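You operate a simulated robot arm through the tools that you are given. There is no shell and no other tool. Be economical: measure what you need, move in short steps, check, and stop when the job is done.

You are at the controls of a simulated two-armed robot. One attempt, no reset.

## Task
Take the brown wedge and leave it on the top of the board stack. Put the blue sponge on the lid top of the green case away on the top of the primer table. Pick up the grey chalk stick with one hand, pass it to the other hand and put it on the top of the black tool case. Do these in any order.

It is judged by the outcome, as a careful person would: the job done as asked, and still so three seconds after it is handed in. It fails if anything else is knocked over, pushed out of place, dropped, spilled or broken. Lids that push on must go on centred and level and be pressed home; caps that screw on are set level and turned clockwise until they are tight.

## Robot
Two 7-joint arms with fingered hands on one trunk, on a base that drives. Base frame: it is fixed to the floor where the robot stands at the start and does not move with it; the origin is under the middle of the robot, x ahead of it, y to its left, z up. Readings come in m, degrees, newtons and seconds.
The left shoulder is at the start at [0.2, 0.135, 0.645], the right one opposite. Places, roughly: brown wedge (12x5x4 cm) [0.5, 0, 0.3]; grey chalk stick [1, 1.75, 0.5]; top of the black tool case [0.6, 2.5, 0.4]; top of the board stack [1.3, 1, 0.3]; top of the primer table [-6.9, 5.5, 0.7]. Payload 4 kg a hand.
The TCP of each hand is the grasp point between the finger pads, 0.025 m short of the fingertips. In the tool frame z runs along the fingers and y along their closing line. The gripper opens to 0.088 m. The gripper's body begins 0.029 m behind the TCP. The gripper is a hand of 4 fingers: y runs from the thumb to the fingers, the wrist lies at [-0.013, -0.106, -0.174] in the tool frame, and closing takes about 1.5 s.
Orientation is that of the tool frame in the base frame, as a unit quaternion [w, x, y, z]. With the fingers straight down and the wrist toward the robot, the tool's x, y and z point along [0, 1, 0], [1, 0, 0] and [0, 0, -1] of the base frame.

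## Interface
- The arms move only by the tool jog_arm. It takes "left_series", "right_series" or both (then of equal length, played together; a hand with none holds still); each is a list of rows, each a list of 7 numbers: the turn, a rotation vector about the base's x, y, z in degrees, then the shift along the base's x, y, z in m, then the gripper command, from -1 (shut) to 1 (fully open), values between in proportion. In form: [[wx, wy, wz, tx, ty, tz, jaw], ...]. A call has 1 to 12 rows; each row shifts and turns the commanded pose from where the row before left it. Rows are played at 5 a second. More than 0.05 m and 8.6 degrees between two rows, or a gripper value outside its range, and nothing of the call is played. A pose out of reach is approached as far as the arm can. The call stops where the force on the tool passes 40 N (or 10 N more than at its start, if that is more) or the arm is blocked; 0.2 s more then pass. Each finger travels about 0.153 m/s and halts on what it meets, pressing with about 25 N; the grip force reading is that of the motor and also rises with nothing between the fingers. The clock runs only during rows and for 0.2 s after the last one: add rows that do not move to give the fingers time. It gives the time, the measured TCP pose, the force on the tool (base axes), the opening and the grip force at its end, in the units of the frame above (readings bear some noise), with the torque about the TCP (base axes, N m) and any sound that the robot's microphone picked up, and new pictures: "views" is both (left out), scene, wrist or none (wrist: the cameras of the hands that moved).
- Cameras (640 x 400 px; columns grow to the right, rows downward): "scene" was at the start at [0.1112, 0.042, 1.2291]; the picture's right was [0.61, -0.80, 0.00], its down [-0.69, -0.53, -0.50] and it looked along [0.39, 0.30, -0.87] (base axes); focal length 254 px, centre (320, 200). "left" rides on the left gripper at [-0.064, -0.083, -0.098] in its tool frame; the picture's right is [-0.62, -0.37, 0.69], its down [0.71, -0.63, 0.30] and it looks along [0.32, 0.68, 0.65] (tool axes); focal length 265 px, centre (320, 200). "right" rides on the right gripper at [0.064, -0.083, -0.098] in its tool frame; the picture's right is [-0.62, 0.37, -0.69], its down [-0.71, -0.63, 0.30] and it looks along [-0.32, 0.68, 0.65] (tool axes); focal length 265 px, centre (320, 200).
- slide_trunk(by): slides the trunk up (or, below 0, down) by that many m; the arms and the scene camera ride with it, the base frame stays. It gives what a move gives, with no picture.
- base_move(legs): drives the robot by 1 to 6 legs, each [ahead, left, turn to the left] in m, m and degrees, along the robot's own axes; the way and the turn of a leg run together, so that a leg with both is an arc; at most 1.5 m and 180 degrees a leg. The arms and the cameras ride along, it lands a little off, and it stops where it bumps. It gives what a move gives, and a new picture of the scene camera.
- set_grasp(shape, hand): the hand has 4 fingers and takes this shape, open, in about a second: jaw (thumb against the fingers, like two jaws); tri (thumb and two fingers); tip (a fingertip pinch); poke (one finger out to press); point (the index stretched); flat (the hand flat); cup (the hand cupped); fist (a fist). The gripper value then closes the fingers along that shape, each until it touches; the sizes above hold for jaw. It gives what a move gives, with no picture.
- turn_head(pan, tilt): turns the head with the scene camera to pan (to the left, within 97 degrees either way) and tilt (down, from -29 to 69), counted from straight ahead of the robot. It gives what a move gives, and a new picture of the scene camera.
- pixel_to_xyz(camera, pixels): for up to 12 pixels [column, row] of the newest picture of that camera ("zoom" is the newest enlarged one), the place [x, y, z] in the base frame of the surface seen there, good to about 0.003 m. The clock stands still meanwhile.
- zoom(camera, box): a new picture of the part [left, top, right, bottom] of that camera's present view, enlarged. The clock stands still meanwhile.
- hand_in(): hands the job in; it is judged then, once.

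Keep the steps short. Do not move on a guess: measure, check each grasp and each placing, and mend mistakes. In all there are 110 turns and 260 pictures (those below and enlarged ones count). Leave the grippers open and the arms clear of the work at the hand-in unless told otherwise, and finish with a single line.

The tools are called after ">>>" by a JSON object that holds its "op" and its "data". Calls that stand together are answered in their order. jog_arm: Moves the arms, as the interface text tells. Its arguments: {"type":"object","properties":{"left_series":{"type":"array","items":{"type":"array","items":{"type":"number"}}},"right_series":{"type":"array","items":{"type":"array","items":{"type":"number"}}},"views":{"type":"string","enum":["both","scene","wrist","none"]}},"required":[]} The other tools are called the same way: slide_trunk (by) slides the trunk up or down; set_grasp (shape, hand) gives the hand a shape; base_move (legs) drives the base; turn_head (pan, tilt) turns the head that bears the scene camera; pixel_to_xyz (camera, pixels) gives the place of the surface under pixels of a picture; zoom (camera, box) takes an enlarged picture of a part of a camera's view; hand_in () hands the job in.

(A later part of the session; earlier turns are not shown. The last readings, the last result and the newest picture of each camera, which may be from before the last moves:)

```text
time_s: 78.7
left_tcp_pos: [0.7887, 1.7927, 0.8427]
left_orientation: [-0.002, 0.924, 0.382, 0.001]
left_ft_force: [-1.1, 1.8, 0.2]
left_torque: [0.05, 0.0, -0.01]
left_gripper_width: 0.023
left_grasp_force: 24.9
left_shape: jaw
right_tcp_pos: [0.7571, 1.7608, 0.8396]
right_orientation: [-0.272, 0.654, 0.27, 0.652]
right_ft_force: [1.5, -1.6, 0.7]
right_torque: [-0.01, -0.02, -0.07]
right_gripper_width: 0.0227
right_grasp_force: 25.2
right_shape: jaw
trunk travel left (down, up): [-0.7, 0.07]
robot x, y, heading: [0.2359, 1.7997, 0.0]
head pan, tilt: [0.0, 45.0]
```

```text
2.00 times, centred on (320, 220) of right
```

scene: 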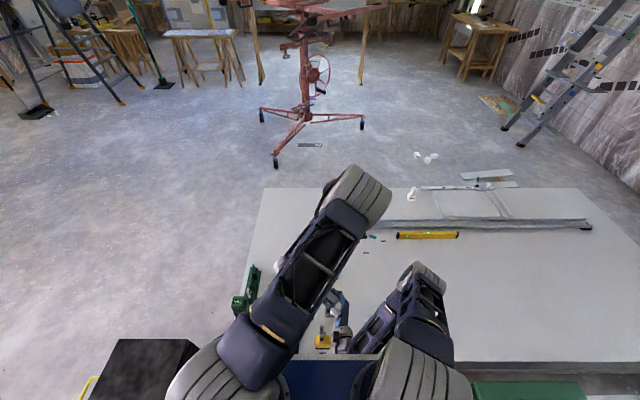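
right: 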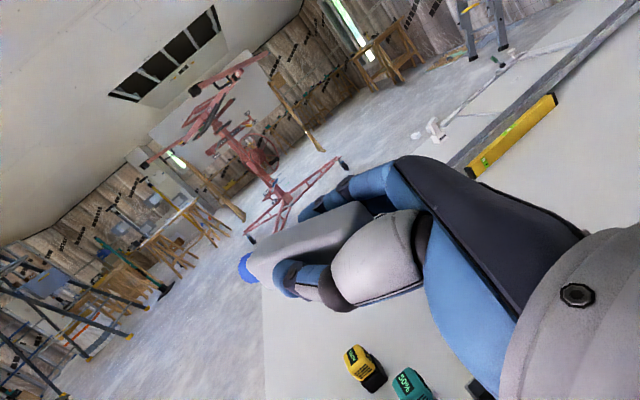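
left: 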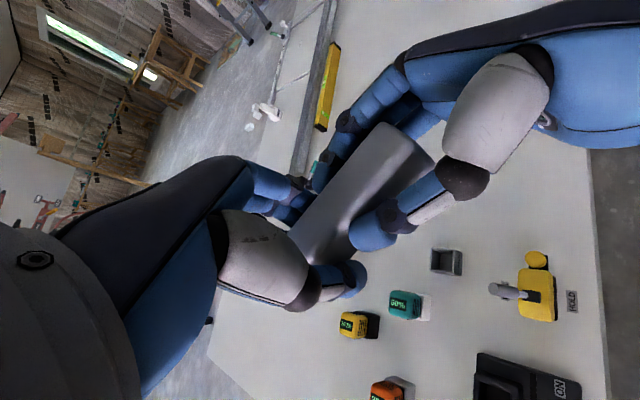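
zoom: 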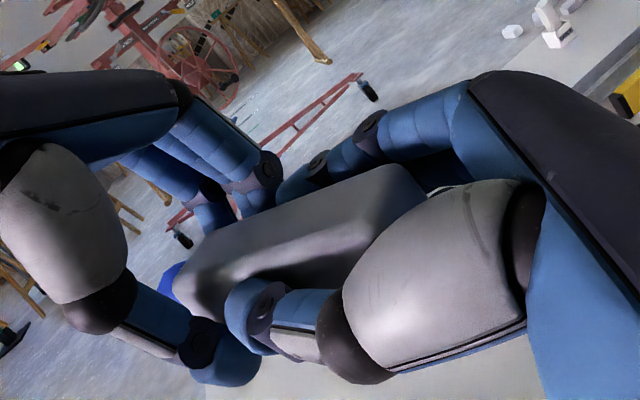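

Left has it (0.023 m, 25 N). Opening the right hand and backing it away along the chalk axis.

>>> {"op": "jog_arm", "data": {"right_series": [[0, 0, 0, 0, 0, 0, -0.2], [0, 0, 0, 0, 0, 0, 0.2], [0, 0, 0, 0, 0, 0, 0.4], [0, 0, 0, 0, 0, 0, 0.4], [0, 0, 0, 0, 0, 0, 0.4]], "views": "wrist"}}

>>> {"op": "jog_arm", "data": {"right_series": [[0, 0, 0, -0.015, -0.015, 0, 0.4], [0, 0, 0, -0.015, -0.02, 0, 0.4], [0, 0, 0, -0.02, -0.02, 0, 0.4], [0, 0, 0, -0.02, -0.02, 0, 0.4], [0, 0, 0, -0.01, -0.04, 0, 0.4], [0, 0, 0, 0, -0.04, 0, 0.4]], "views": "both"}}

```text
time_s: 79.9
left_tcp_pos: [0.7891, 1.7932, 0.8427]
left_orientation: [-0.002, 0.924, 0.381, 0.001]
left_ft_force: [0.8, -1.2, -0.7]
left_torque: [-0.02, 0.0, 0.01]
left_gripper_width: 0.0229
left_grasp_force: 24.9
left_shape: jaw
right_tcp_pos: [0.7581, 1.7603, 0.8406]
right_orientation: [-0.272, 0.654, 0.271, 0.652]
right_ft_force: [-0.1, -0.4, -0.6]
right_torque: [0.01, 0.04, 0.0]
right_gripper_width: 0.0611
right_grasp_force: 0.0
right_shape: jaw
trunk travel left (down, up): [-0.7, 0.07]
robot x, y, heading: [0.2336, 1.7961, 0.0]
head pan, tilt: [0.0, 45.0]
```

right: 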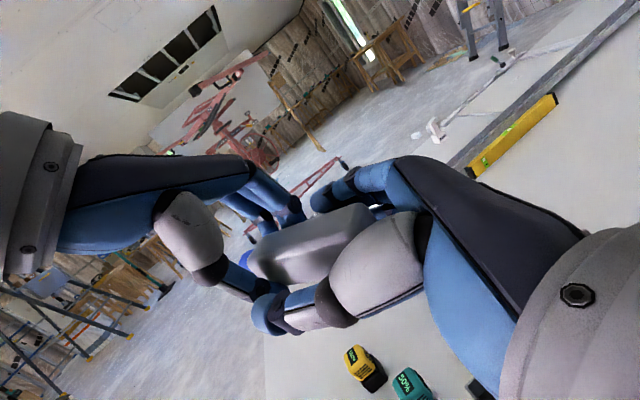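

```text
time_s: 81.3
left_tcp_pos: [0.7885, 1.7929, 0.8425]
left_orientation: [-0.001, 0.924, 0.382, 0.001]
left_ft_force: [0.4, 0.2, -0.7]
left_torque: [0.01, -0.01, -0.01]
left_gripper_width: 0.0229
left_grasp_force: 25.2
left_shape: jaw
right_tcp_pos: [0.6825, 1.6028, 0.8404]
right_orientation: [-0.271, 0.653, 0.271, 0.653]
right_ft_force: [-0.6, -0.1, -0.1]
right_torque: [0.01, 0.01, 0.02]
right_gripper_width: 0.0613
right_grasp_force: 0.0
right_shape: jaw
right hand out of reach, approached as far as the arm can: row 1, 3
trunk travel left (down, up): [-0.7, 0.07]
robot x, y, heading: [0.2401, 1.7926, 0.0]
head pan, tilt: [0.0, 45.0]
```

scene: 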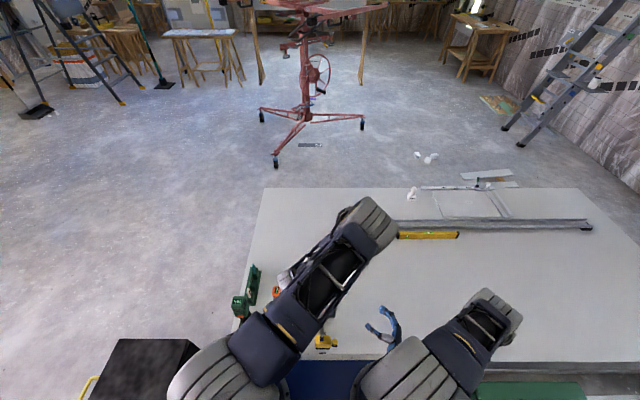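
right: 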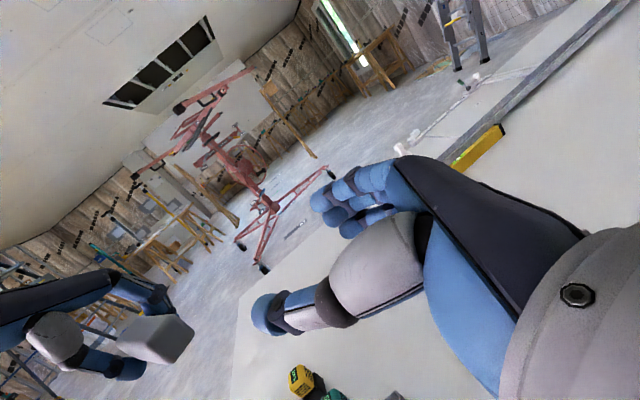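

Handover done. Carrying the chalk left, towards the black case.

>>> {"op": "jog_arm", "data": {"left_series": [[0, 0, 0, 0, 0.045, 0, -1], [0, 0, 0, 0, 0.045, 0, -1], [0, 0, 0, 0, 0.045, 0, -1], [0, 0, 0, 0, 0.045, 0, -1], [0, 0, 0, 0, 0.045, 0, -1], [0, 0, 0, 0, 0.045, 0, -1], [0, 0, 0, 0, 0.045, 0, -1], [0, 0, 0, 0, 0.045, 0, -1], [0, 0, 0, -0.025, 0.04, 0, -1], [0, 0, 0, -0.025, 0.04, 0, -1], [0, 0, 0, -0.03, 0.035, 0, -1], [0, 0, 0, -0.03, 0.035, 0, -1]], "views": "none"}}

>>> {"op": "turn_head", "data": {"pan": 55, "tilt": 55}}

```text
time_s: 83.9
left_tcp_pos: [0.6779, 2.2997, 0.8419]
left_orientation: [-0.003, 0.925, 0.38, 0.001]
left_ft_force: [0.4, 0.1, -0.4]
left_torque: [0.04, 0.0, -0.02]
left_gripper_width: 0.0229
left_grasp_force: 24.9
left_shape: jaw
right_tcp_pos: [0.6835, 1.6019, 0.8408]
right_orientation: [-0.271, 0.654, 0.27, 0.653]
right_ft_force: [0.4, -0.5, -0.1]
right_torque: [-0.06, 0.02, -0.02]
right_gripper_width: 0.0617
right_grasp_force: 0.1
right_shape: jaw
trunk travel left (down, up): [-0.7, 0.07]
robot x, y, heading: [0.235, 1.8005, 0.2]
head pan, tilt: [0.0, 45.0]
```

```text
time_s: 85.2
left_tcp_pos: [0.6788, 2.2994, 0.8419]
left_orientation: [0.0, 0.925, 0.381, 0.001]
left_ft_force: [-0.7, -0.3, -0.7]
left_torque: [0.04, 0.0, 0.02]
left_gripper_width: 0.023
left_grasp_force: 24.4
left_shape: jaw
right_tcp_pos: [0.6827, 1.6041, 0.8414]
right_orientation: [-0.271, 0.654, 0.27, 0.653]
right_ft_force: [0.2, -0.4, -0.3]
right_torque: [0.04, 0.0, 0.01]
right_gripper_width: 0.0613
right_grasp_force: 0.1
right_shape: jaw
trunk travel left (down, up): [-0.7, 0.07]
robot x, y, heading: [0.2354, 1.797, -0.1]
head pan, tilt: [55.0, 55.0]
```

scene: 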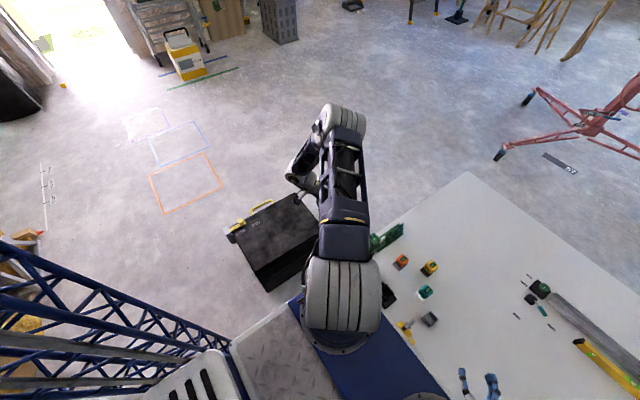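

Case top visible around (275,230). Measuring.

>>> {"op": "pixel_to_xyz", "data": {"camera": "scene", "pixels": [[275, 235], [245, 235], [290, 210], [265, 265], [310, 230], [300, 245], [262, 215]]}}

>>> {"op": "zoom", "data": {"camera": "scene", "box": [220, 170, 348, 300]}}

```text
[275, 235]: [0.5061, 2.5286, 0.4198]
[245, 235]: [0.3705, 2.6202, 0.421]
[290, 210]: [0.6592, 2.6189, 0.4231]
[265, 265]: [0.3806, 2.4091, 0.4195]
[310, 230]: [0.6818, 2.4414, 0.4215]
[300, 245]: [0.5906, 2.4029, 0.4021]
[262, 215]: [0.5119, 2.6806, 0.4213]
```

```text
3.08 times, centred on (284, 235) of scene
```

zoom: 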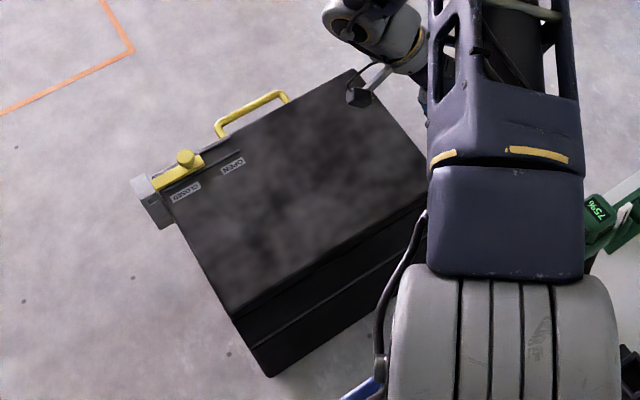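

Top at z 0.421, x 0.37–0.7, y 2.41–2.67. Moving over [0.60,2.53], tilting slightly (rear end of chalk down 10°) so the chalk touches before the fingertips.

>>> {"op": "jog_arm", "data": {"left_series": [[0, 0, 0, -0.013, 0.038, 0, -1], [0, 0, 0, -0.013, 0.038, 0, -1], [0, 0, 0, -0.013, 0.038, 0, -1], [0, 0, 0, -0.013, 0.038, 0, -1], [0, 0, 0, -0.013, 0.038, 0, -1], [0, 0, 0, -0.013, 0.038, 0, -1], [3.6, -3.6, 0, 0, 0, 0, -1], [3.6, -3.6, 0, 0, 0, 0, -1], [0, 0, 0, 0, 0, 0, -1]], "views": "both"}}

```text
time_s: 87.2
left_tcp_pos: [0.6011, 2.5088, 0.8493]
left_orientation: [-0.034, 0.921, 0.38, 0.083]
left_ft_force: [-0.4, 0.1, -2.0]
left_torque: [0.02, -0.01, 0.03]
left_gripper_width: 0.0226
left_grasp_force: 24.9
left_shape: jaw
left hand out of reach, approached as far as the arm can: row 5, 6, 7, 8
right_tcp_pos: [0.683, 1.603, 0.8413]
right_orientation: [-0.271, 0.653, 0.27, 0.653]
right_ft_force: [-0.2, -0.3, 0.0]
right_torque: [0.0, 0.04, 0.0]
right_gripper_width: 0.0617
right_grasp_force: 0.0
right_shape: jaw
trunk travel left (down, up): [-0.7, 0.07]
robot x, y, heading: [0.235, 1.7999, -0.2]
head pan, tilt: [55.0, 55.0]
```

scene: 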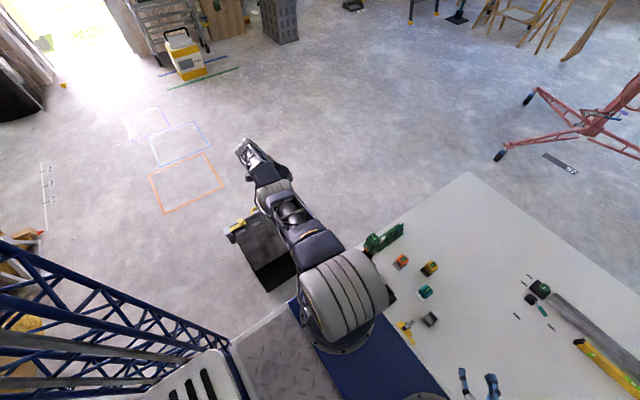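
left: 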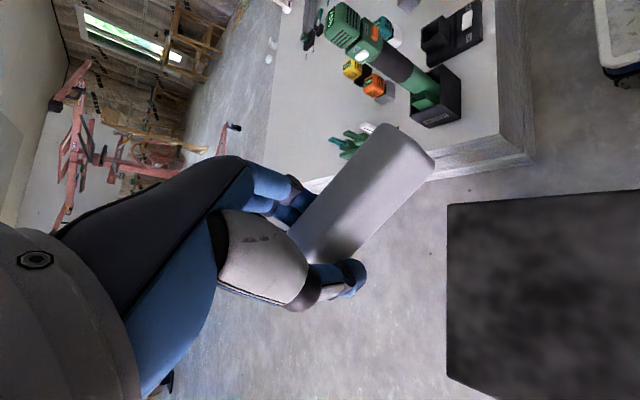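

The arm is at full stretch; shift the base left 0.12 m, then lower trunk 0.25 m.

>>> {"op": "base_move", "data": {"legs": [[0, 0.12, 0]]}}

>>> {"op": "jog_arm", "data": {"left_series": [[0, 0, 0, 0, -0.025, 0, -1], [0, 0, 0, 0, -0.025, 0, -1], [0, 0, 0, 0, -0.025, 0, -1], [0, 0, 0, 0, -0.02, 0, -1], [0, 0, 0, 0, 0, 0, -1]], "views": "none"}}

>>> {"op": "slide_trunk", "data": {"by": -0.25}}

```text
time_s: 88.4
left_tcp_pos: [0.6035, 2.6275, 0.8488]
left_orientation: [-0.035, 0.921, 0.378, 0.083]
left_ft_force: [0.4, 0.2, -0.5]
left_torque: [0.0, -0.05, -0.02]
left_gripper_width: 0.0229
left_grasp_force: 25.0
left_shape: jaw
right_tcp_pos: [0.683, 1.722, 0.8406]
right_orientation: [-0.271, 0.653, 0.27, 0.654]
right_ft_force: [0.4, 0.4, 0.1]
right_torque: [0.02, 0.01, -0.01]
right_gripper_width: 0.0615
right_grasp_force: 0.0
right_shape: jaw
trunk travel left (down, up): [-0.7, 0.07]
robot x, y, heading: [0.2347, 1.92, -0.5]
head pan, tilt: [55.0, 55.0]
```

scene: 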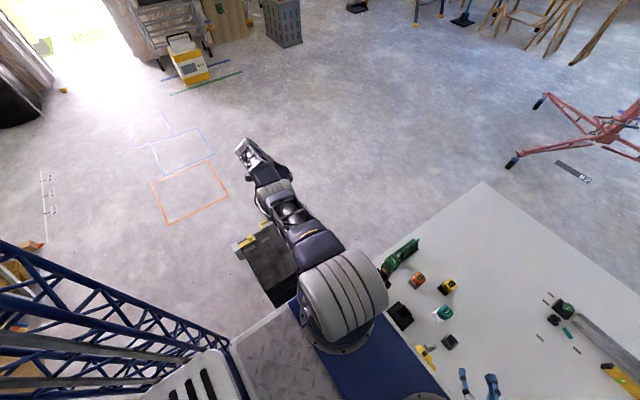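

```text
time_s: 89.6
left_tcp_pos: [0.6056, 2.5329, 0.8492]
left_orientation: [-0.035, 0.921, 0.379, 0.082]
left_ft_force: [-0.7, 0.3, -1.2]
left_torque: [0.0, -0.03, 0.0]
left_gripper_width: 0.0229
left_grasp_force: 24.8
left_shape: jaw
left hand out of reach, approached as far as the arm can: row 1
right_tcp_pos: [0.6826, 1.7215, 0.8399]
right_orientation: [-0.27, 0.654, 0.269, 0.653]
right_ft_force: [0.5, -0.2, -0.1]
right_torque: [-0.03, -0.01, 0.02]
right_gripper_width: 0.0614
right_grasp_force: 0.1
right_shape: jaw
trunk travel left (down, up): [-0.7, 0.07]
robot x, y, heading: [0.2392, 1.915, -0.0]
head pan, tilt: [55.0, 55.0]
```

```text
time_s: 92.2
left_tcp_pos: [0.6042, 2.5335, 0.5988]
left_orientation: [-0.035, 0.921, 0.378, 0.084]
left_ft_force: [-1.4, 0.1, 0.6]
left_torque: [0.02, 0.01, 0.0]
left_gripper_width: 0.0227
left_grasp_force: 25.1
left_shape: jaw
right_tcp_pos: [0.6823, 1.7224, 0.5894]
right_orientation: [-0.271, 0.654, 0.269, 0.653]
right_ft_force: [-0.6, -0.3, -0.4]
right_torque: [0.0, -0.04, 0.04]
right_gripper_width: 0.0612
right_grasp_force: 0.0
right_shape: jaw
trunk travel left (down, up): [-0.45, 0.32]
robot x, y, heading: [0.2344, 1.9178, -0.3]
head pan, tilt: [55.0, 55.0]
```

Over the case at z 0.599. Lowering by arm to about 0.46, then creeping to contact.

>>> {"op": "jog_arm", "data": {"left_series": [[0, 0, 0, 0, 0, -0.04, -1], [0, 0, 0, 0, 0, -0.04, -1], [0, 0, 0, 0, 0, -0.04, -1], [0, 0, 0, 0, 0, -0.015, -1], [0, 0, 0, 0, 0, 0, -1]]}}

```text
time_s: 93.4
left_tcp_pos: [0.6044, 2.5341, 0.4625]
left_orientation: [-0.034, 0.921, 0.379, 0.082]
left_ft_force: [0.9, -0.8, -0.3]
left_torque: [-0.01, -0.02, -0.02]
left_gripper_width: 0.0229
left_grasp_force: 25.1
left_shape: jaw
right_tcp_pos: [0.6827, 1.7216, 0.5912]
right_orientation: [-0.27, 0.654, 0.27, 0.654]
right_ft_force: [0.4, 0.0, -0.3]
right_torque: [-0.01, 0.0, -0.01]
right_gripper_width: 0.0613
right_grasp_force: 0.1
right_shape: jaw
trunk travel left (down, up): [-0.45, 0.32]
robot x, y, heading: [0.236, 1.9152, -0.2]
head pan, tilt: [55.0, 55.0]
```

scene: 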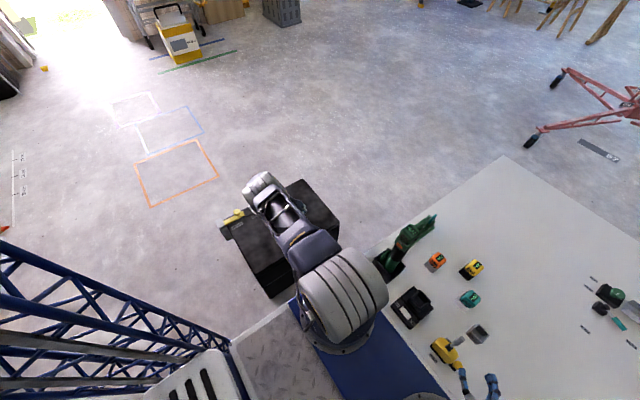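
left: 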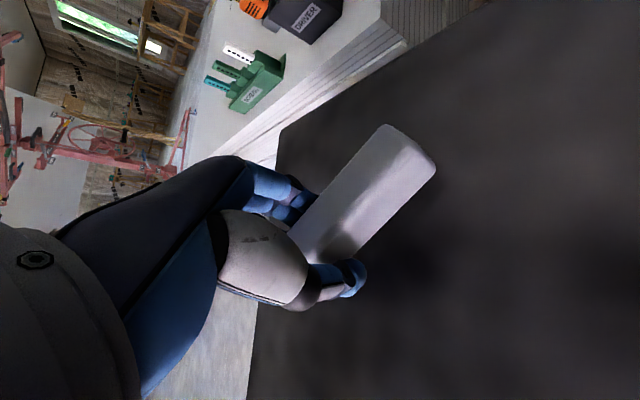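

Chalk above the case. Creeping down.

>>> {"op": "jog_arm", "data": {"left_series": [[0, 0, 0, 0, 0, -0.008, -1], [0, 0, 0, 0, 0, -0.004, -1], [0, 0, 0, 0, 0, -0.003, -1], [0, 0, 0, 0, 0, 0, -1]], "views": "wrist"}}

```text
time_s: 94.4
left_tcp_pos: [0.6039, 2.5322, 0.4497]
left_orientation: [-0.036, 0.921, 0.379, 0.083]
left_ft_force: [0.1, 0.3, 0.9]
left_torque: [-0.07, 0.05, -0.03]
left_gripper_width: 0.0229
left_grasp_force: 25.4
left_shape: jaw
right_tcp_pos: [0.6818, 1.722, 0.5896]
right_orientation: [-0.271, 0.654, 0.27, 0.653]
right_ft_force: [-1.3, 0.0, 0.0]
right_torque: [0.01, -0.01, -0.02]
right_gripper_width: 0.061
right_grasp_force: 0.2
right_shape: jaw
trunk travel left (down, up): [-0.45, 0.32]
robot x, y, heading: [0.2345, 1.9165, -0.3]
head pan, tilt: [55.0, 55.0]
```

left: 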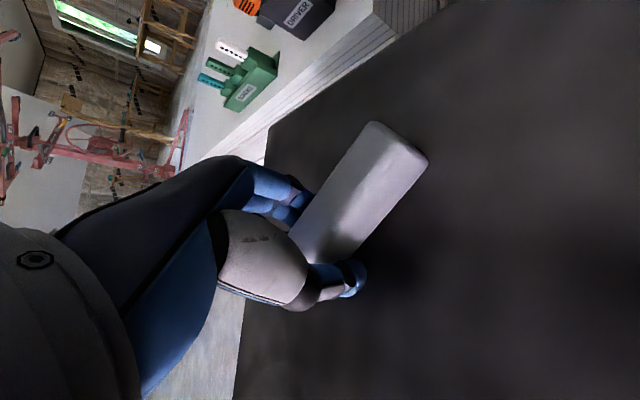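

Contact has begun (chalk just shifted slightly). 2 mm more, then open gradually.

>>> {"op": "jog_arm", "data": {"left_series": [[0, 0, 0, 0, 0, -0.002, -1], [0, 0, 0, 0, 0, 0, -0.4], [0, 0, 0, 0, 0, 0, -0.35], [0, 0, 0, 0, 0, 0, -0.2], [0, 0, 0, 0, 0, 0, 0.1], [0, 0, 0, 0, 0, 0, 0.5], [0, 0, 0, 0, 0, 0, 0.5]], "views": "wrist"}}

```text
time_s: 96.0
left_tcp_pos: [0.6029, 2.532, 0.4472]
left_orientation: [-0.035, 0.921, 0.378, 0.084]
left_ft_force: [-4.0, 2.7, 17.1]
left_torque: [-0.33, -0.25, -0.02]
left_gripper_width: 0.0624
left_grasp_force: 0.0
left_shape: jaw
right_tcp_pos: [0.6822, 1.7222, 0.5903]
right_orientation: [-0.27, 0.654, 0.269, 0.653]
right_ft_force: [0.0, -0.6, -0.7]
right_torque: [-0.01, 0.01, 0.01]
right_gripper_width: 0.0614
right_grasp_force: 0.1
right_shape: jaw
trunk travel left (down, up): [-0.45, 0.32]
robot x, y, heading: [0.2359, 1.9132, -0.1]
head pan, tilt: [55.0, 55.0]
```

left: 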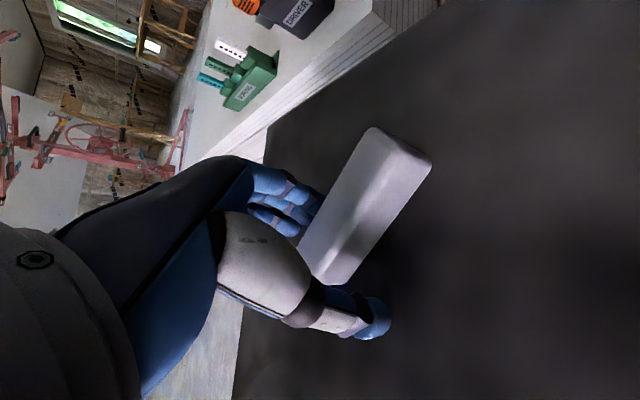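

Released. Raising the left hand straight up, then check.

>>> {"op": "jog_arm", "data": {"left_series": [[0, 0, 0, 0, 0, 0.01, 0.6], [0, 0, 0, 0, 0, 0.03, 0.6], [0, 0, 0, 0, 0, 0.04, 0.6], [0, 0, 0, 0, 0, 0.04, 0.6], [0, 0, 0, 0, 0, 0.04, 0.6], [-3.6, 3.6, 0, 0, 0, 0.04, 0.6], [-3.6, 3.6, 0, 0, 0, 0.04, 1], [0, 0, 0, 0, -0.02, 0.04, 1]], "views": "both"}}

```text
time_s: 97.8
left_tcp_pos: [0.6046, 2.5111, 0.7271]
left_orientation: [0.0, 0.925, 0.381, 0.0]
left_ft_force: [0.5, -0.3, 0.8]
left_torque: [0.02, 0.0, 0.01]
left_gripper_width: 0.0877
left_grasp_force: 0.0
left_shape: jaw
right_tcp_pos: [0.6822, 1.722, 0.5916]
right_orientation: [-0.27, 0.654, 0.269, 0.654]
right_ft_force: [0.0, -0.6, -0.4]
right_torque: [0.0, 0.02, 0.01]
right_gripper_width: 0.0613
right_grasp_force: 0.0
right_shape: jaw
trunk travel left (down, up): [-0.45, 0.32]
robot x, y, heading: [0.2372, 1.9131, -0.3]
head pan, tilt: [55.0, 55.0]
```

scene: 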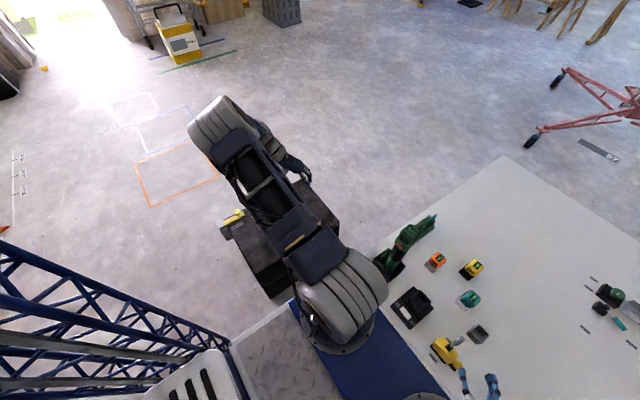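
left: 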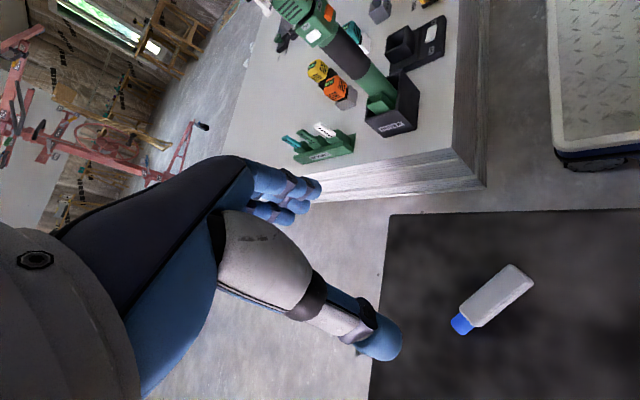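

Chalk lies flat on the tool case. Next the sponge. Raise the trunk 0.2 m, and turn the right hand back to fingers-down.

>>> {"op": "slide_trunk", "data": {"by": 0.2}}

>>> {"op": "jog_arm", "data": {"right_series": [[0, 0, 7.5, 0, -0.01, 0, 1], [0, 0, 7.5, 0, -0.01, 0, 1], [0, 0, 7.5, 0, -0.01, 0, 1], [0, 0, 7.5, 0, -0.01, 0, 1], [0, 0, 7.5, 0, -0.01, 0, 1], [0, 0, 7.5, 0, -0.01, 0, 1]], "views": "none"}}

>>> {"op": "jog_arm", "data": {"right_series": [[-8.18, 0, 0, 0, 0, 0, 1], [-8.18, 0, 0, 0, 0, 0, 1], [-8.18, 0, 0, 0, 0, 0, 1], [-8.18, 0, 0, 0, 0, 0, 1], [-8.18, 0, 0, 0, 0, 0, 1], [-8.18, 0, 0, 0, 0, 0, 1], [-8.18, 0, 0, 0, 0, 0, 1], [-8.18, 0, 0, 0, 0, 0, 1], [-8.18, 0, 0, 0, 0, 0, 1], [-8.18, 0, 0, 0, 0, 0, 1], [-8.18, 0, 0, 0, 0, 0, 1], [0, 0, 0, 0, 0, 0, 1]], "views": "scene"}}

```text
time_s: 99.9
left_tcp_pos: [0.6036, 2.5108, 0.9266]
left_orientation: [0.0, 0.925, 0.38, 0.001]
left_ft_force: [-0.2, 0.4, 0.4]
left_torque: [0.0, 0.03, 0.0]
left_gripper_width: 0.0879
left_grasp_force: 0.1
left_shape: jaw
right_tcp_pos: [0.6833, 1.7214, 0.7904]
right_orientation: [-0.27, 0.654, 0.269, 0.653]
right_ft_force: [-0.8, -0.3, 0.6]
right_torque: [0.01, 0.03, -0.01]
right_gripper_width: 0.0614
right_grasp_force: 0.1
right_shape: jaw
trunk travel left (down, up): [-0.65, 0.12]
robot x, y, heading: [0.2388, 1.9183, -0.2]
head pan, tilt: [55.0, 55.0]
```

```text
time_s: 101.3
left_tcp_pos: [0.6051, 2.5105, 0.9275]
left_orientation: [0.0, 0.925, 0.38, 0.001]
left_ft_force: [0.2, 0.5, 1.3]
left_torque: [0.0, 0.03, -0.01]
left_gripper_width: 0.0876
left_grasp_force: 0.1
left_shape: jaw
right_tcp_pos: [0.6821, 1.6616, 0.791]
right_orientation: [-0.5, 0.501, 0.5, 0.499]
right_ft_force: [-0.4, 0.6, 0.1]
right_torque: [0.0, 0.01, -0.04]
right_gripper_width: 0.0879
right_grasp_force: 0.0
right_shape: jaw
trunk travel left (down, up): [-0.65, 0.12]
robot x, y, heading: [0.2362, 1.9121, 0.0]
head pan, tilt: [55.0, 55.0]
```

```text
time_s: 103.9
left_tcp_pos: [0.6043, 2.5122, 0.9276]
left_orientation: [0.001, 0.925, 0.38, 0.001]
left_ft_force: [0.3, -1.1, -0.3]
left_torque: [-0.01, -0.05, -0.01]
left_gripper_width: 0.0878
left_grasp_force: 0.1
left_shape: jaw
right_tcp_pos: [0.683, 1.6607, 0.7908]
right_orientation: [0.002, 0.707, 0.707, 0.0]
right_ft_force: [-0.9, 0.0, -0.1]
right_torque: [0.0, -0.03, -0.03]
right_gripper_width: 0.088
right_grasp_force: 0.2
right_shape: jaw
trunk travel left (down, up): [-0.65, 0.12]
robot x, y, heading: [0.2356, 1.917, 0.0]
head pan, tilt: [55.0, 55.0]
```

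scene: 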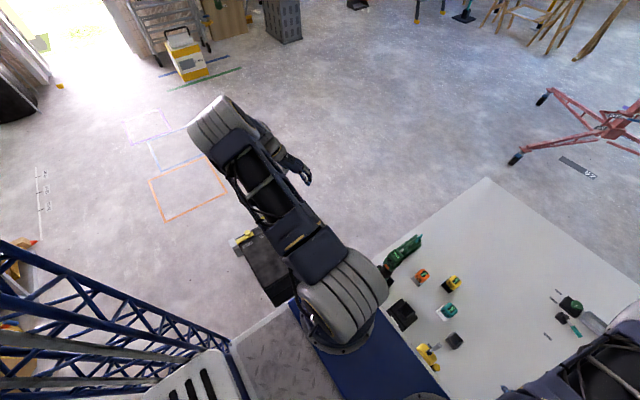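

Both clear. Pull the left hand in, back up 0.41 m, then drive right 0.7 m to face the green case.

>>> {"op": "jog_arm", "data": {"left_series": [[0, 0, 0, 0, -0.04, -0.02, 1], [0, 0, 0, 0, -0.04, -0.02, 1], [0, 0, 0, 0, -0.04, -0.02, 1], [0, 0, 0, 0, -0.04, -0.02, 1], [0, 0, 0, 0, -0.04, 0, 1]], "views": "none"}}

>>> {"op": "base_move", "data": {"legs": [[-0.41, 0, 0], [0, -0.7, 0]]}}

>>> {"op": "turn_head", "data": {"pan": -10, "tilt": 55}}

```text
time_s: 105.1
left_tcp_pos: [0.6059, 2.3098, 0.8473]
left_orientation: [-0.001, 0.925, 0.381, 0.001]
left_ft_force: [0.4, 0.4, 0.5]
left_torque: [0.0, -0.03, 0.0]
left_gripper_width: 0.088
left_grasp_force: 0.2
left_shape: jaw
right_tcp_pos: [0.6835, 1.6612, 0.7903]
right_orientation: [0.0, 0.707, 0.707, 0.001]
right_ft_force: [0.8, 0.1, -0.5]
right_torque: [-0.02, 0.0, 0.0]
right_gripper_width: 0.0882
right_grasp_force: 0.1
right_shape: jaw
trunk travel left (down, up): [-0.65, 0.12]
robot x, y, heading: [0.235, 1.9173, -0.4]
head pan, tilt: [55.0, 55.0]
```

```text
time_s: 111.1
left_tcp_pos: [0.1898, 1.6124, 0.8472]
left_orientation: [0.0, 0.925, 0.381, 0.0]
left_ft_force: [-0.1, 0.6, -0.2]
left_torque: [-0.01, -0.01, 0.02]
left_gripper_width: 0.0876
left_grasp_force: 0.2
left_shape: jaw
right_tcp_pos: [0.2669, 0.9629, 0.791]
right_orientation: [0.001, 0.707, 0.707, 0.001]
right_ft_force: [-0.5, 0.5, 0.1]
right_torque: [0.06, 0.03, 0.03]
right_gripper_width: 0.0881
right_grasp_force: 0.1
right_shape: jaw
trunk travel left (down, up): [-0.65, 0.12]
robot x, y, heading: [-0.176, 1.2149, -0.2]
head pan, tilt: [55.0, 55.0]
```

scene: 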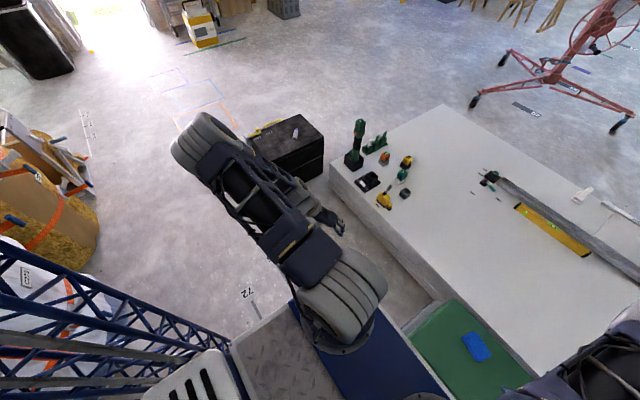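

```text
time_s: 112.5
left_tcp_pos: [0.1887, 1.6109, 0.8475]
left_orientation: [0.0, 0.925, 0.38, 0.001]
left_ft_force: [0.2, -0.6, 0.2]
left_torque: [0.02, -0.04, 0.02]
left_gripper_width: 0.0882
left_grasp_force: 0.1
left_shape: jaw
right_tcp_pos: [0.2672, 0.9625, 0.7906]
right_orientation: [0.0, 0.707, 0.707, 0.001]
right_ft_force: [0.1, 0.2, -0.8]
right_torque: [-0.02, -0.02, -0.01]
right_gripper_width: 0.0877
right_grasp_force: 0.1
right_shape: jaw
trunk travel left (down, up): [-0.65, 0.12]
robot x, y, heading: [-0.1777, 1.2164, -0.3]
head pan, tilt: [-10.0, 55.0]
```

scene: 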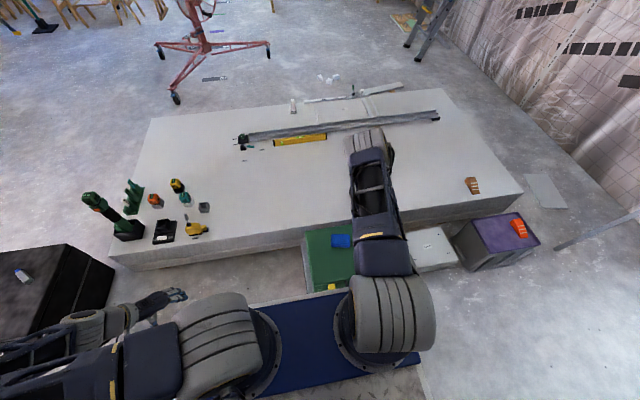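

All good so far: wedge at (472,185), chalk at (22,275). Sponge at (341,241); zoom and measure.

>>> {"op": "zoom", "data": {"camera": "scene", "box": [309, 221, 373, 261]}}

>>> {"op": "pixel_to_xyz", "data": {"camera": "zoom", "pixels": [[240, 160], [400, 160], [240, 220], [400, 220], [320, 190], [225, 190], [415, 190], [320, 145], [320, 240], [320, 320], [320, 265]]}}

```text
10.00 times, centred on (341, 241) of scene
```

zoom: 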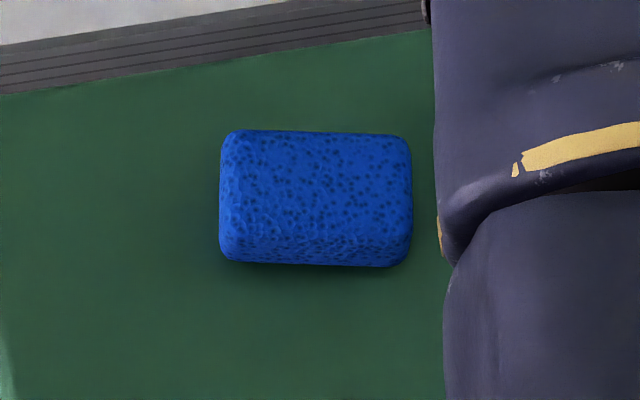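

```text
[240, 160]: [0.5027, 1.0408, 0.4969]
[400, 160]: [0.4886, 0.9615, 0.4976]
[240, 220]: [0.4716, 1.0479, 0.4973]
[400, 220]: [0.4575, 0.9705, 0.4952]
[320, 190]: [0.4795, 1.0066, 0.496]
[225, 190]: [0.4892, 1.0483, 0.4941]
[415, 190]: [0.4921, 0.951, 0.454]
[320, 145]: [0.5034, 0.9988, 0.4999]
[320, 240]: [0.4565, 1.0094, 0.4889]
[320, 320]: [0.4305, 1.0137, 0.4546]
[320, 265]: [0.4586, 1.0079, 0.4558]
```

Sponge centre [0.481,1.006], top 0.497, long axis ~10° off y. Moving the right hand above it with yaw -10°.

>>> {"op": "jog_arm", "data": {"right_series": [[0, 0, -5, 0.0306, 0.0062, -0.0271, 1], [0, 0, -5, 0.0306, 0.0062, -0.0271, 1], [0, 0, 0, 0.0306, 0.0062, -0.0271, 1], [0, 0, 0, 0.0306, 0.0062, -0.0271, 1], [0, 0, 0, 0.0306, 0.0062, -0.0271, 1], [0, 0, 0, 0.0306, 0.0062, -0.0271, 1], [0, 0, 0, 0.0306, 0.0062, -0.0271, 1], [0, 0, 0, 0, 0, 0, 1]]}}

```text
time_s: 114.3
left_tcp_pos: [0.1893, 1.6114, 0.8468]
left_orientation: [0.0, 0.925, 0.381, 0.001]
left_ft_force: [-0.7, -0.7, -0.2]
left_torque: [-0.01, 0.03, -0.01]
left_gripper_width: 0.0878
left_grasp_force: 0.2
left_shape: jaw
right_tcp_pos: [0.4718, 0.9172, 0.6128]
right_orientation: [-0.002, 0.764, 0.645, 0.003]
right_ft_force: [-0.5, 0.2, 0.7]
right_torque: [0.03, -0.01, 0.0]
right_gripper_width: 0.0879
right_grasp_force: 0.0
right_shape: jaw
right hand out of reach, approached as far as the arm can: row 2, 3, 4, 5, 6, 7
trunk travel left (down, up): [-0.65, 0.12]
robot x, y, heading: [-0.1792, 1.2193, -0.6]
head pan, tilt: [-10.0, 55.0]
```

scene: 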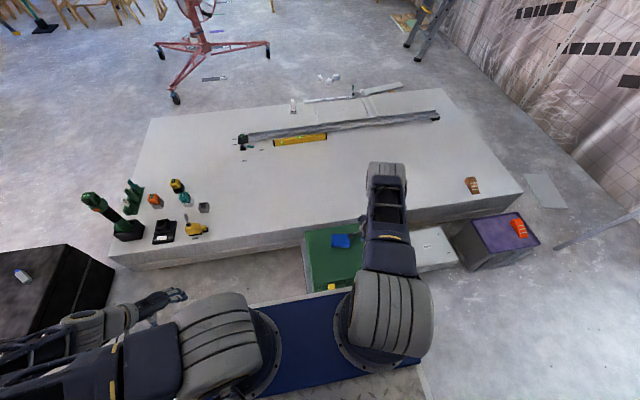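
right: 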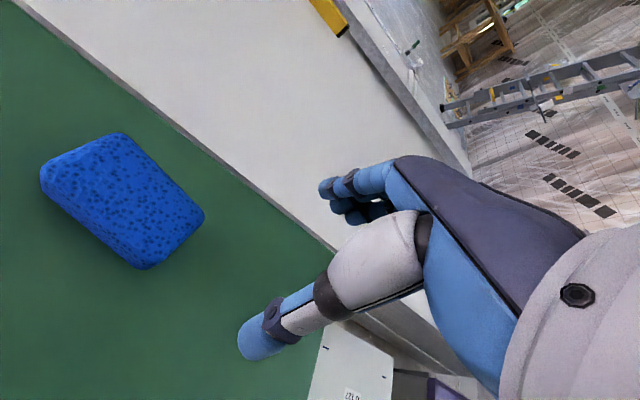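

Landed 9 cm to the right of target. Trying the correction step.

>>> {"op": "jog_arm", "data": {"right_series": [[0, 0, 0, 0.003, 0.03, 0, 1], [0, 0, 0, 0.003, 0.03, 0, 1], [0, 0, 0, 0.003, 0.029, 0, 1], [0, 0, 0, 0, 0, 0, 1]], "views": "wrist"}}

```text
time_s: 115.3
left_tcp_pos: [0.1897, 1.6123, 0.8469]
left_orientation: [0.0, 0.925, 0.381, 0.001]
left_ft_force: [-0.2, -0.3, -0.5]
left_torque: [0.0, -0.02, 0.02]
left_gripper_width: 0.0878
left_grasp_force: 0.1
left_shape: jaw
right_tcp_pos: [0.4829, 0.933, 0.6123]
right_orientation: [-0.008, 0.76, 0.65, 0.009]
right_ft_force: [-0.2, -0.1, 0.6]
right_torque: [0.01, -0.02, -0.03]
right_gripper_width: 0.088
right_grasp_force: 0.0
right_shape: jaw
right hand out of reach, approached as far as the arm can: row 1, 2, 3
trunk travel left (down, up): [-0.65, 0.12]
robot x, y, heading: [-0.1793, 1.2142, -0.1]
head pan, tilt: [-10.0, 55.0]
```

right: 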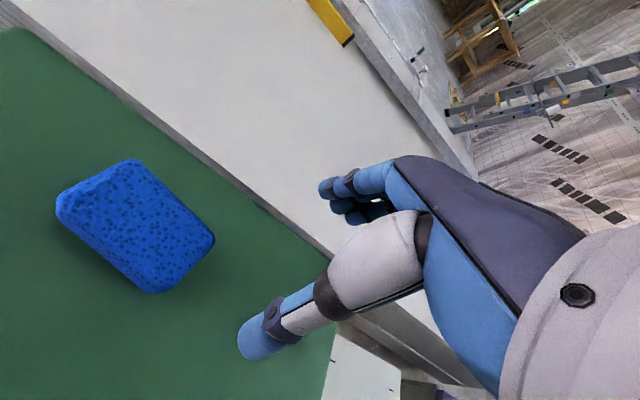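

A joint limit; instead shift the base left 7.5 cm so the hand comes over the sponge.

>>> {"op": "base_move", "data": {"legs": [[0, 0.075, 0]]}}

>>> {"op": "jog_arm", "data": {"right_series": [[0, 0, 0, 0, 0, -0.03, 1], [0, 0, 0, 0, 0, -0.02, 1], [0, 0, 0, 0, 0, 0, 1]], "views": "wrist"}}

```text
time_s: 116.3
left_tcp_pos: [0.1898, 1.6862, 0.8468]
left_orientation: [0.0, 0.925, 0.381, 0.001]
left_ft_force: [-0.5, 0.9, 0.0]
left_torque: [0.02, 0.01, 0.02]
left_gripper_width: 0.0879
left_grasp_force: 0.1
left_shape: jaw
right_tcp_pos: [0.4827, 1.0078, 0.6137]
right_orientation: [-0.009, 0.76, 0.65, 0.009]
right_ft_force: [-0.1, -0.8, 0.3]
right_torque: [-0.02, 0.0, -0.02]
right_gripper_width: 0.0878
right_grasp_force: 0.0
right_shape: jaw
trunk travel left (down, up): [-0.65, 0.12]
robot x, y, heading: [-0.1783, 1.291, -0.1]
head pan, tilt: [-10.0, 55.0]
```

scene: 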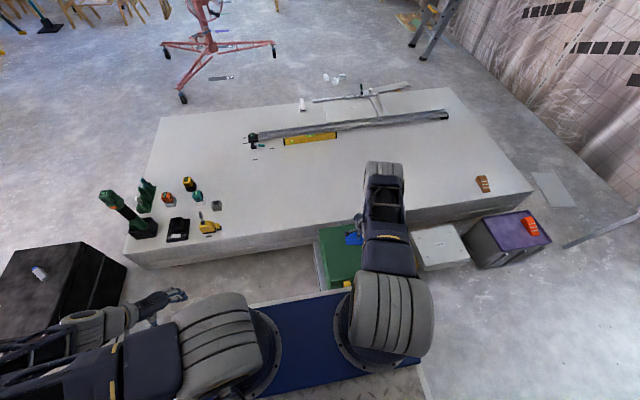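

```text
time_s: 117.1
left_tcp_pos: [0.1903, 1.6865, 0.8463]
left_orientation: [0.0, 0.925, 0.38, 0.001]
left_ft_force: [0.2, -0.4, -0.1]
left_torque: [0.01, 0.02, 0.0]
left_gripper_width: 0.0879
left_grasp_force: 0.1
left_shape: jaw
right_tcp_pos: [0.4837, 1.0071, 0.5632]
right_orientation: [-0.009, 0.76, 0.65, 0.01]
right_ft_force: [1.0, 0.0, 0.3]
right_torque: [0.02, -0.01, -0.02]
right_gripper_width: 0.088
right_grasp_force: 0.0
right_shape: jaw
trunk travel left (down, up): [-0.65, 0.12]
robot x, y, heading: [-0.1809, 1.2879, -0.3]
head pan, tilt: [-10.0, 55.0]
```

right: 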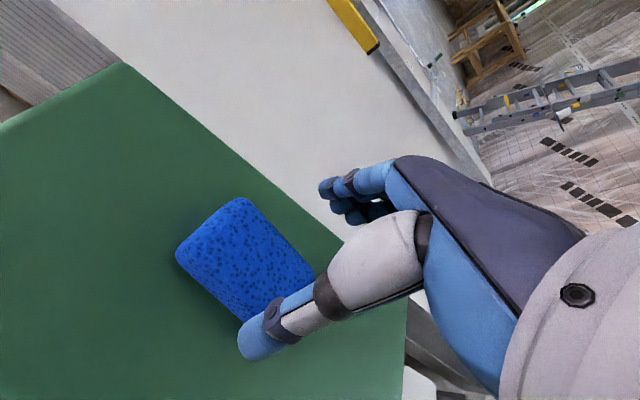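

Sponge is centred under the grip (~(250,258)). Descending to z 0.485 and closing.

>>> {"op": "jog_arm", "data": {"right_series": [[0, 0, 0, -0.002, 0, -0.03, 1], [0, 0, 0, 0, 0, -0.03, 1], [0, 0, 0, 0, 0, -0.018, 1], [0, 0, 0, 0, 0, 0, 1], [0, 0, 0, 0, 0, 0, -1], [0, 0, 0, 0, 0, 0, -1], [0, 0, 0, 0, 0, 0, -1], [0, 0, 0, 0, 0, 0, -1], [0, 0, 0, 0, 0, 0, -1], [0, 0, 0, 0, 0, 0, -1]], "views": "wrist"}}

```text
time_s: 119.3
left_tcp_pos: [0.1888, 1.6862, 0.8468]
left_orientation: [0.0, 0.925, 0.38, 0.001]
left_ft_force: [1.0, 0.6, 0.5]
left_torque: [0.01, 0.0, -0.01]
left_gripper_width: 0.0881
left_grasp_force: 0.1
left_shape: jaw
right_tcp_pos: [0.4858, 1.0053, 0.5106]
right_orientation: [-0.008, 0.76, 0.65, 0.008]
right_ft_force: [-0.6, -0.2, -0.4]
right_torque: [0.02, -0.02, 0.02]
right_gripper_width: 0.0541
right_grasp_force: 25.1
right_shape: jaw
right hand out of reach, approached as far as the arm can: row 2, 3
trunk travel left (down, up): [-0.65, 0.12]
robot x, y, heading: [-0.1797, 1.2926, -0.5]
head pan, tilt: [-10.0, 55.0]
```

right: 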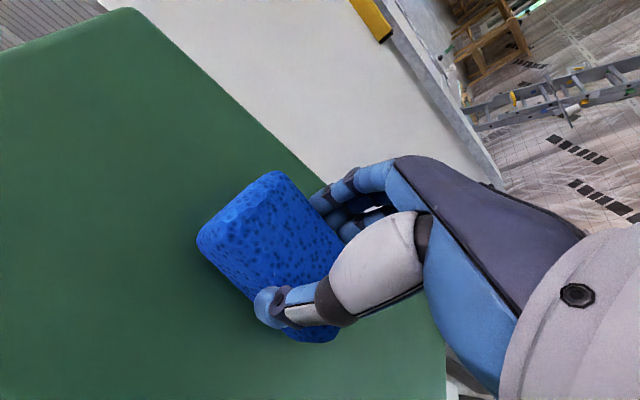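

The hand stopped at z 0.511, gripping only the top. Reopen, lower the trunk by 0.026 m, and grip again.

>>> {"op": "jog_arm", "data": {"right_series": [[0, 0, 0, 0, 0, 0, 1], [0, 0, 0, 0, 0, 0, 1], [0, 0, 0, 0, 0, 0, 1], [0, 0, 0, 0, 0, 0, 1]], "views": "none"}}

>>> {"op": "slide_trunk", "data": {"by": -0.025}}

>>> {"op": "jog_arm", "data": {"right_series": [[0, 0, 0, 0, 0, 0, -1], [0, 0, 0, 0, 0, 0, -1], [0, 0, 0, 0, 0, 0, -1], [0, 0, 0, 0, 0, 0, -1], [0, 0, 0, 0, 0, 0, -1], [0, 0, 0, 0, 0, 0, -1], [0, 0, 0, 0, 0, 0, -1]], "views": "wrist"}}

```text
time_s: 120.3
left_tcp_pos: [0.19, 1.6867, 0.8469]
left_orientation: [0.0, 0.925, 0.38, 0.001]
left_ft_force: [-1.0, 0.0, -1.2]
left_torque: [0.03, 0.01, -0.05]
left_gripper_width: 0.0878
left_grasp_force: 0.0
left_shape: jaw
right_tcp_pos: [0.4858, 1.005, 0.5104]
right_orientation: [-0.009, 0.76, 0.65, 0.009]
right_ft_force: [0.1, -0.1, 0.2]
right_torque: [0.04, 0.0, 0.03]
right_gripper_width: 0.0877
right_grasp_force: 0.0
right_shape: jaw
trunk travel left (down, up): [-0.65, 0.12]
robot x, y, heading: [-0.1758, 1.2918, -0.2]
head pan, tilt: [-10.0, 55.0]
```

```text
time_s: 121.0
left_tcp_pos: [0.1885, 1.6859, 0.8222]
left_orientation: [0.0, 0.925, 0.38, 0.001]
left_ft_force: [0.2, 0.2, -0.1]
left_torque: [0.06, 0.01, 0.01]
left_gripper_width: 0.088
left_grasp_force: 0.0
left_shape: jaw
right_tcp_pos: [0.4857, 1.0066, 0.4852]
right_orientation: [-0.009, 0.76, 0.65, 0.009]
right_ft_force: [1.0, 0.2, 0.9]
right_torque: [0.0, -0.01, -0.02]
right_gripper_width: 0.0875
right_grasp_force: 0.0
right_shape: jaw
trunk travel left (down, up): [-0.625, 0.145]
robot x, y, heading: [-0.1781, 1.293, -0.1]
head pan, tilt: [-10.0, 55.0]
```

```text
time_s: 122.6
left_tcp_pos: [0.1899, 1.6861, 0.8216]
left_orientation: [0.0, 0.925, 0.38, 0.001]
left_ft_force: [0.1, 0.0, -0.1]
left_torque: [0.02, 0.02, 0.02]
left_gripper_width: 0.0877
left_grasp_force: 0.1
left_shape: jaw
right_tcp_pos: [0.4864, 1.006, 0.4845]
right_orientation: [-0.008, 0.76, 0.65, 0.008]
right_ft_force: [0.0, -0.8, -0.3]
right_torque: [0.01, -0.01, 0.03]
right_gripper_width: 0.0538
right_grasp_force: 25.1
right_shape: jaw
trunk travel left (down, up): [-0.625, 0.145]
robot x, y, heading: [-0.1777, 1.2955, 0.1]
head pan, tilt: [-10.0, 55.0]
```

right: 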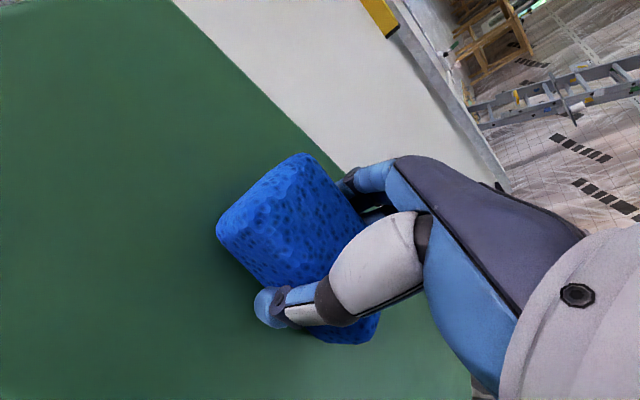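

Good deep grip (0.054 m, 25 N). Lift with the trunk 0.14 m, then look for the primer table.

>>> {"op": "slide_trunk", "data": {"by": 0.14}}

>>> {"op": "jog_arm", "data": {"right_series": [[0, 0, 0, -0.03, 0, 0.02, -1], [0, 0, 0, -0.03, 0, 0.02, -1], [0, 0, 0, -0.03, 0, 0.02, -1], [0, 0, 0, -0.03, 0, 0.02, -1], [0, 0, 0, -0.03, 0, 0.02, -1]], "views": "wrist"}}

>>> {"op": "turn_head", "data": {"pan": 97, "tilt": 15}}

```text
time_s: 124.3
left_tcp_pos: [0.189, 1.6855, 0.9619]
left_orientation: [-0.001, 0.925, 0.38, 0.0]
left_ft_force: [1.0, 0.2, 0.4]
left_torque: [0.02, 0.0, 0.02]
left_gripper_width: 0.0878
left_grasp_force: 0.1
left_shape: jaw
right_tcp_pos: [0.4874, 1.0049, 0.6256]
right_orientation: [-0.009, 0.76, 0.65, 0.009]
right_ft_force: [0.4, -0.8, -1.3]
right_torque: [0.04, 0.0, 0.01]
right_gripper_width: 0.0542
right_grasp_force: 24.5
right_shape: jaw
trunk travel left (down, up): [-0.765, 0.005]
robot x, y, heading: [-0.1775, 1.2937, -0.4]
head pan, tilt: [-10.0, 55.0]
```

```text
time_s: 125.5
left_tcp_pos: [0.1897, 1.6861, 0.9624]
left_orientation: [0.0, 0.925, 0.38, 0.001]
left_ft_force: [-0.1, 0.3, 0.8]
left_torque: [0.02, 0.0, -0.01]
left_gripper_width: 0.088
left_grasp_force: 0.0
left_shape: jaw
right_tcp_pos: [0.3366, 1.0067, 0.7251]
right_orientation: [-0.009, 0.759, 0.651, 0.009]
right_ft_force: [-0.2, 0.2, -0.8]
right_torque: [0.02, -0.01, -0.01]
right_gripper_width: 0.0539
right_grasp_force: 24.5
right_shape: jaw
trunk travel left (down, up): [-0.765, 0.005]
robot x, y, heading: [-0.1794, 1.2923, -0.1]
head pan, tilt: [-10.0, 55.0]
```

right: 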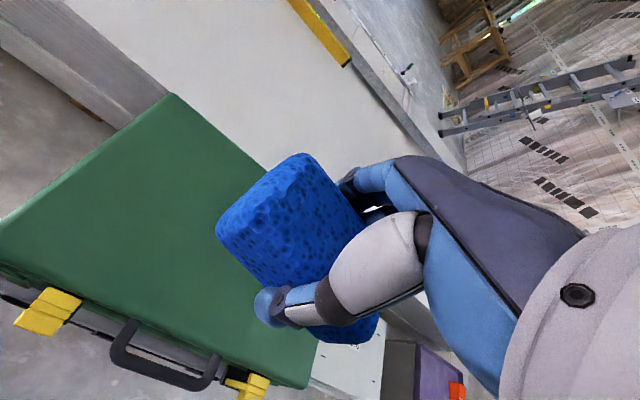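

```text
time_s: 127.3
left_tcp_pos: [0.1891, 1.6864, 0.961]
left_orientation: [0.0, 0.925, 0.381, 0.001]
left_ft_force: [-0.8, 0.8, -0.6]
left_torque: [0.04, -0.01, 0.03]
left_gripper_width: 0.0881
left_grasp_force: 0.0
left_shape: jaw
right_tcp_pos: [0.3377, 1.0064, 0.7237]
right_orientation: [-0.008, 0.759, 0.65, 0.009]
right_ft_force: [-0.6, -0.6, 0.1]
right_torque: [-0.01, 0.01, 0.01]
right_gripper_width: 0.054
right_grasp_force: 24.7
right_shape: jaw
trunk travel left (down, up): [-0.765, 0.005]
robot x, y, heading: [-0.1784, 1.293, -0.2]
head pan, tilt: [97.0, 15.0]
```

scene: 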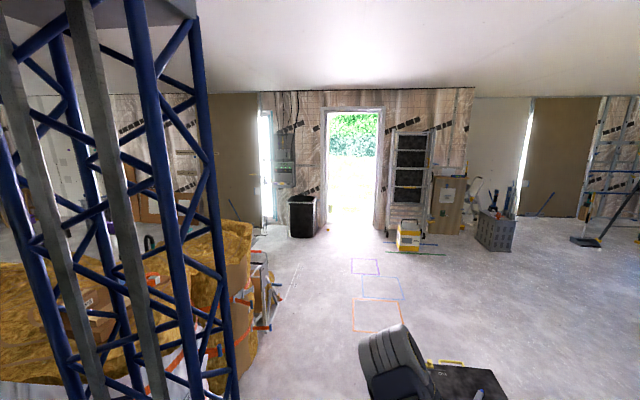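

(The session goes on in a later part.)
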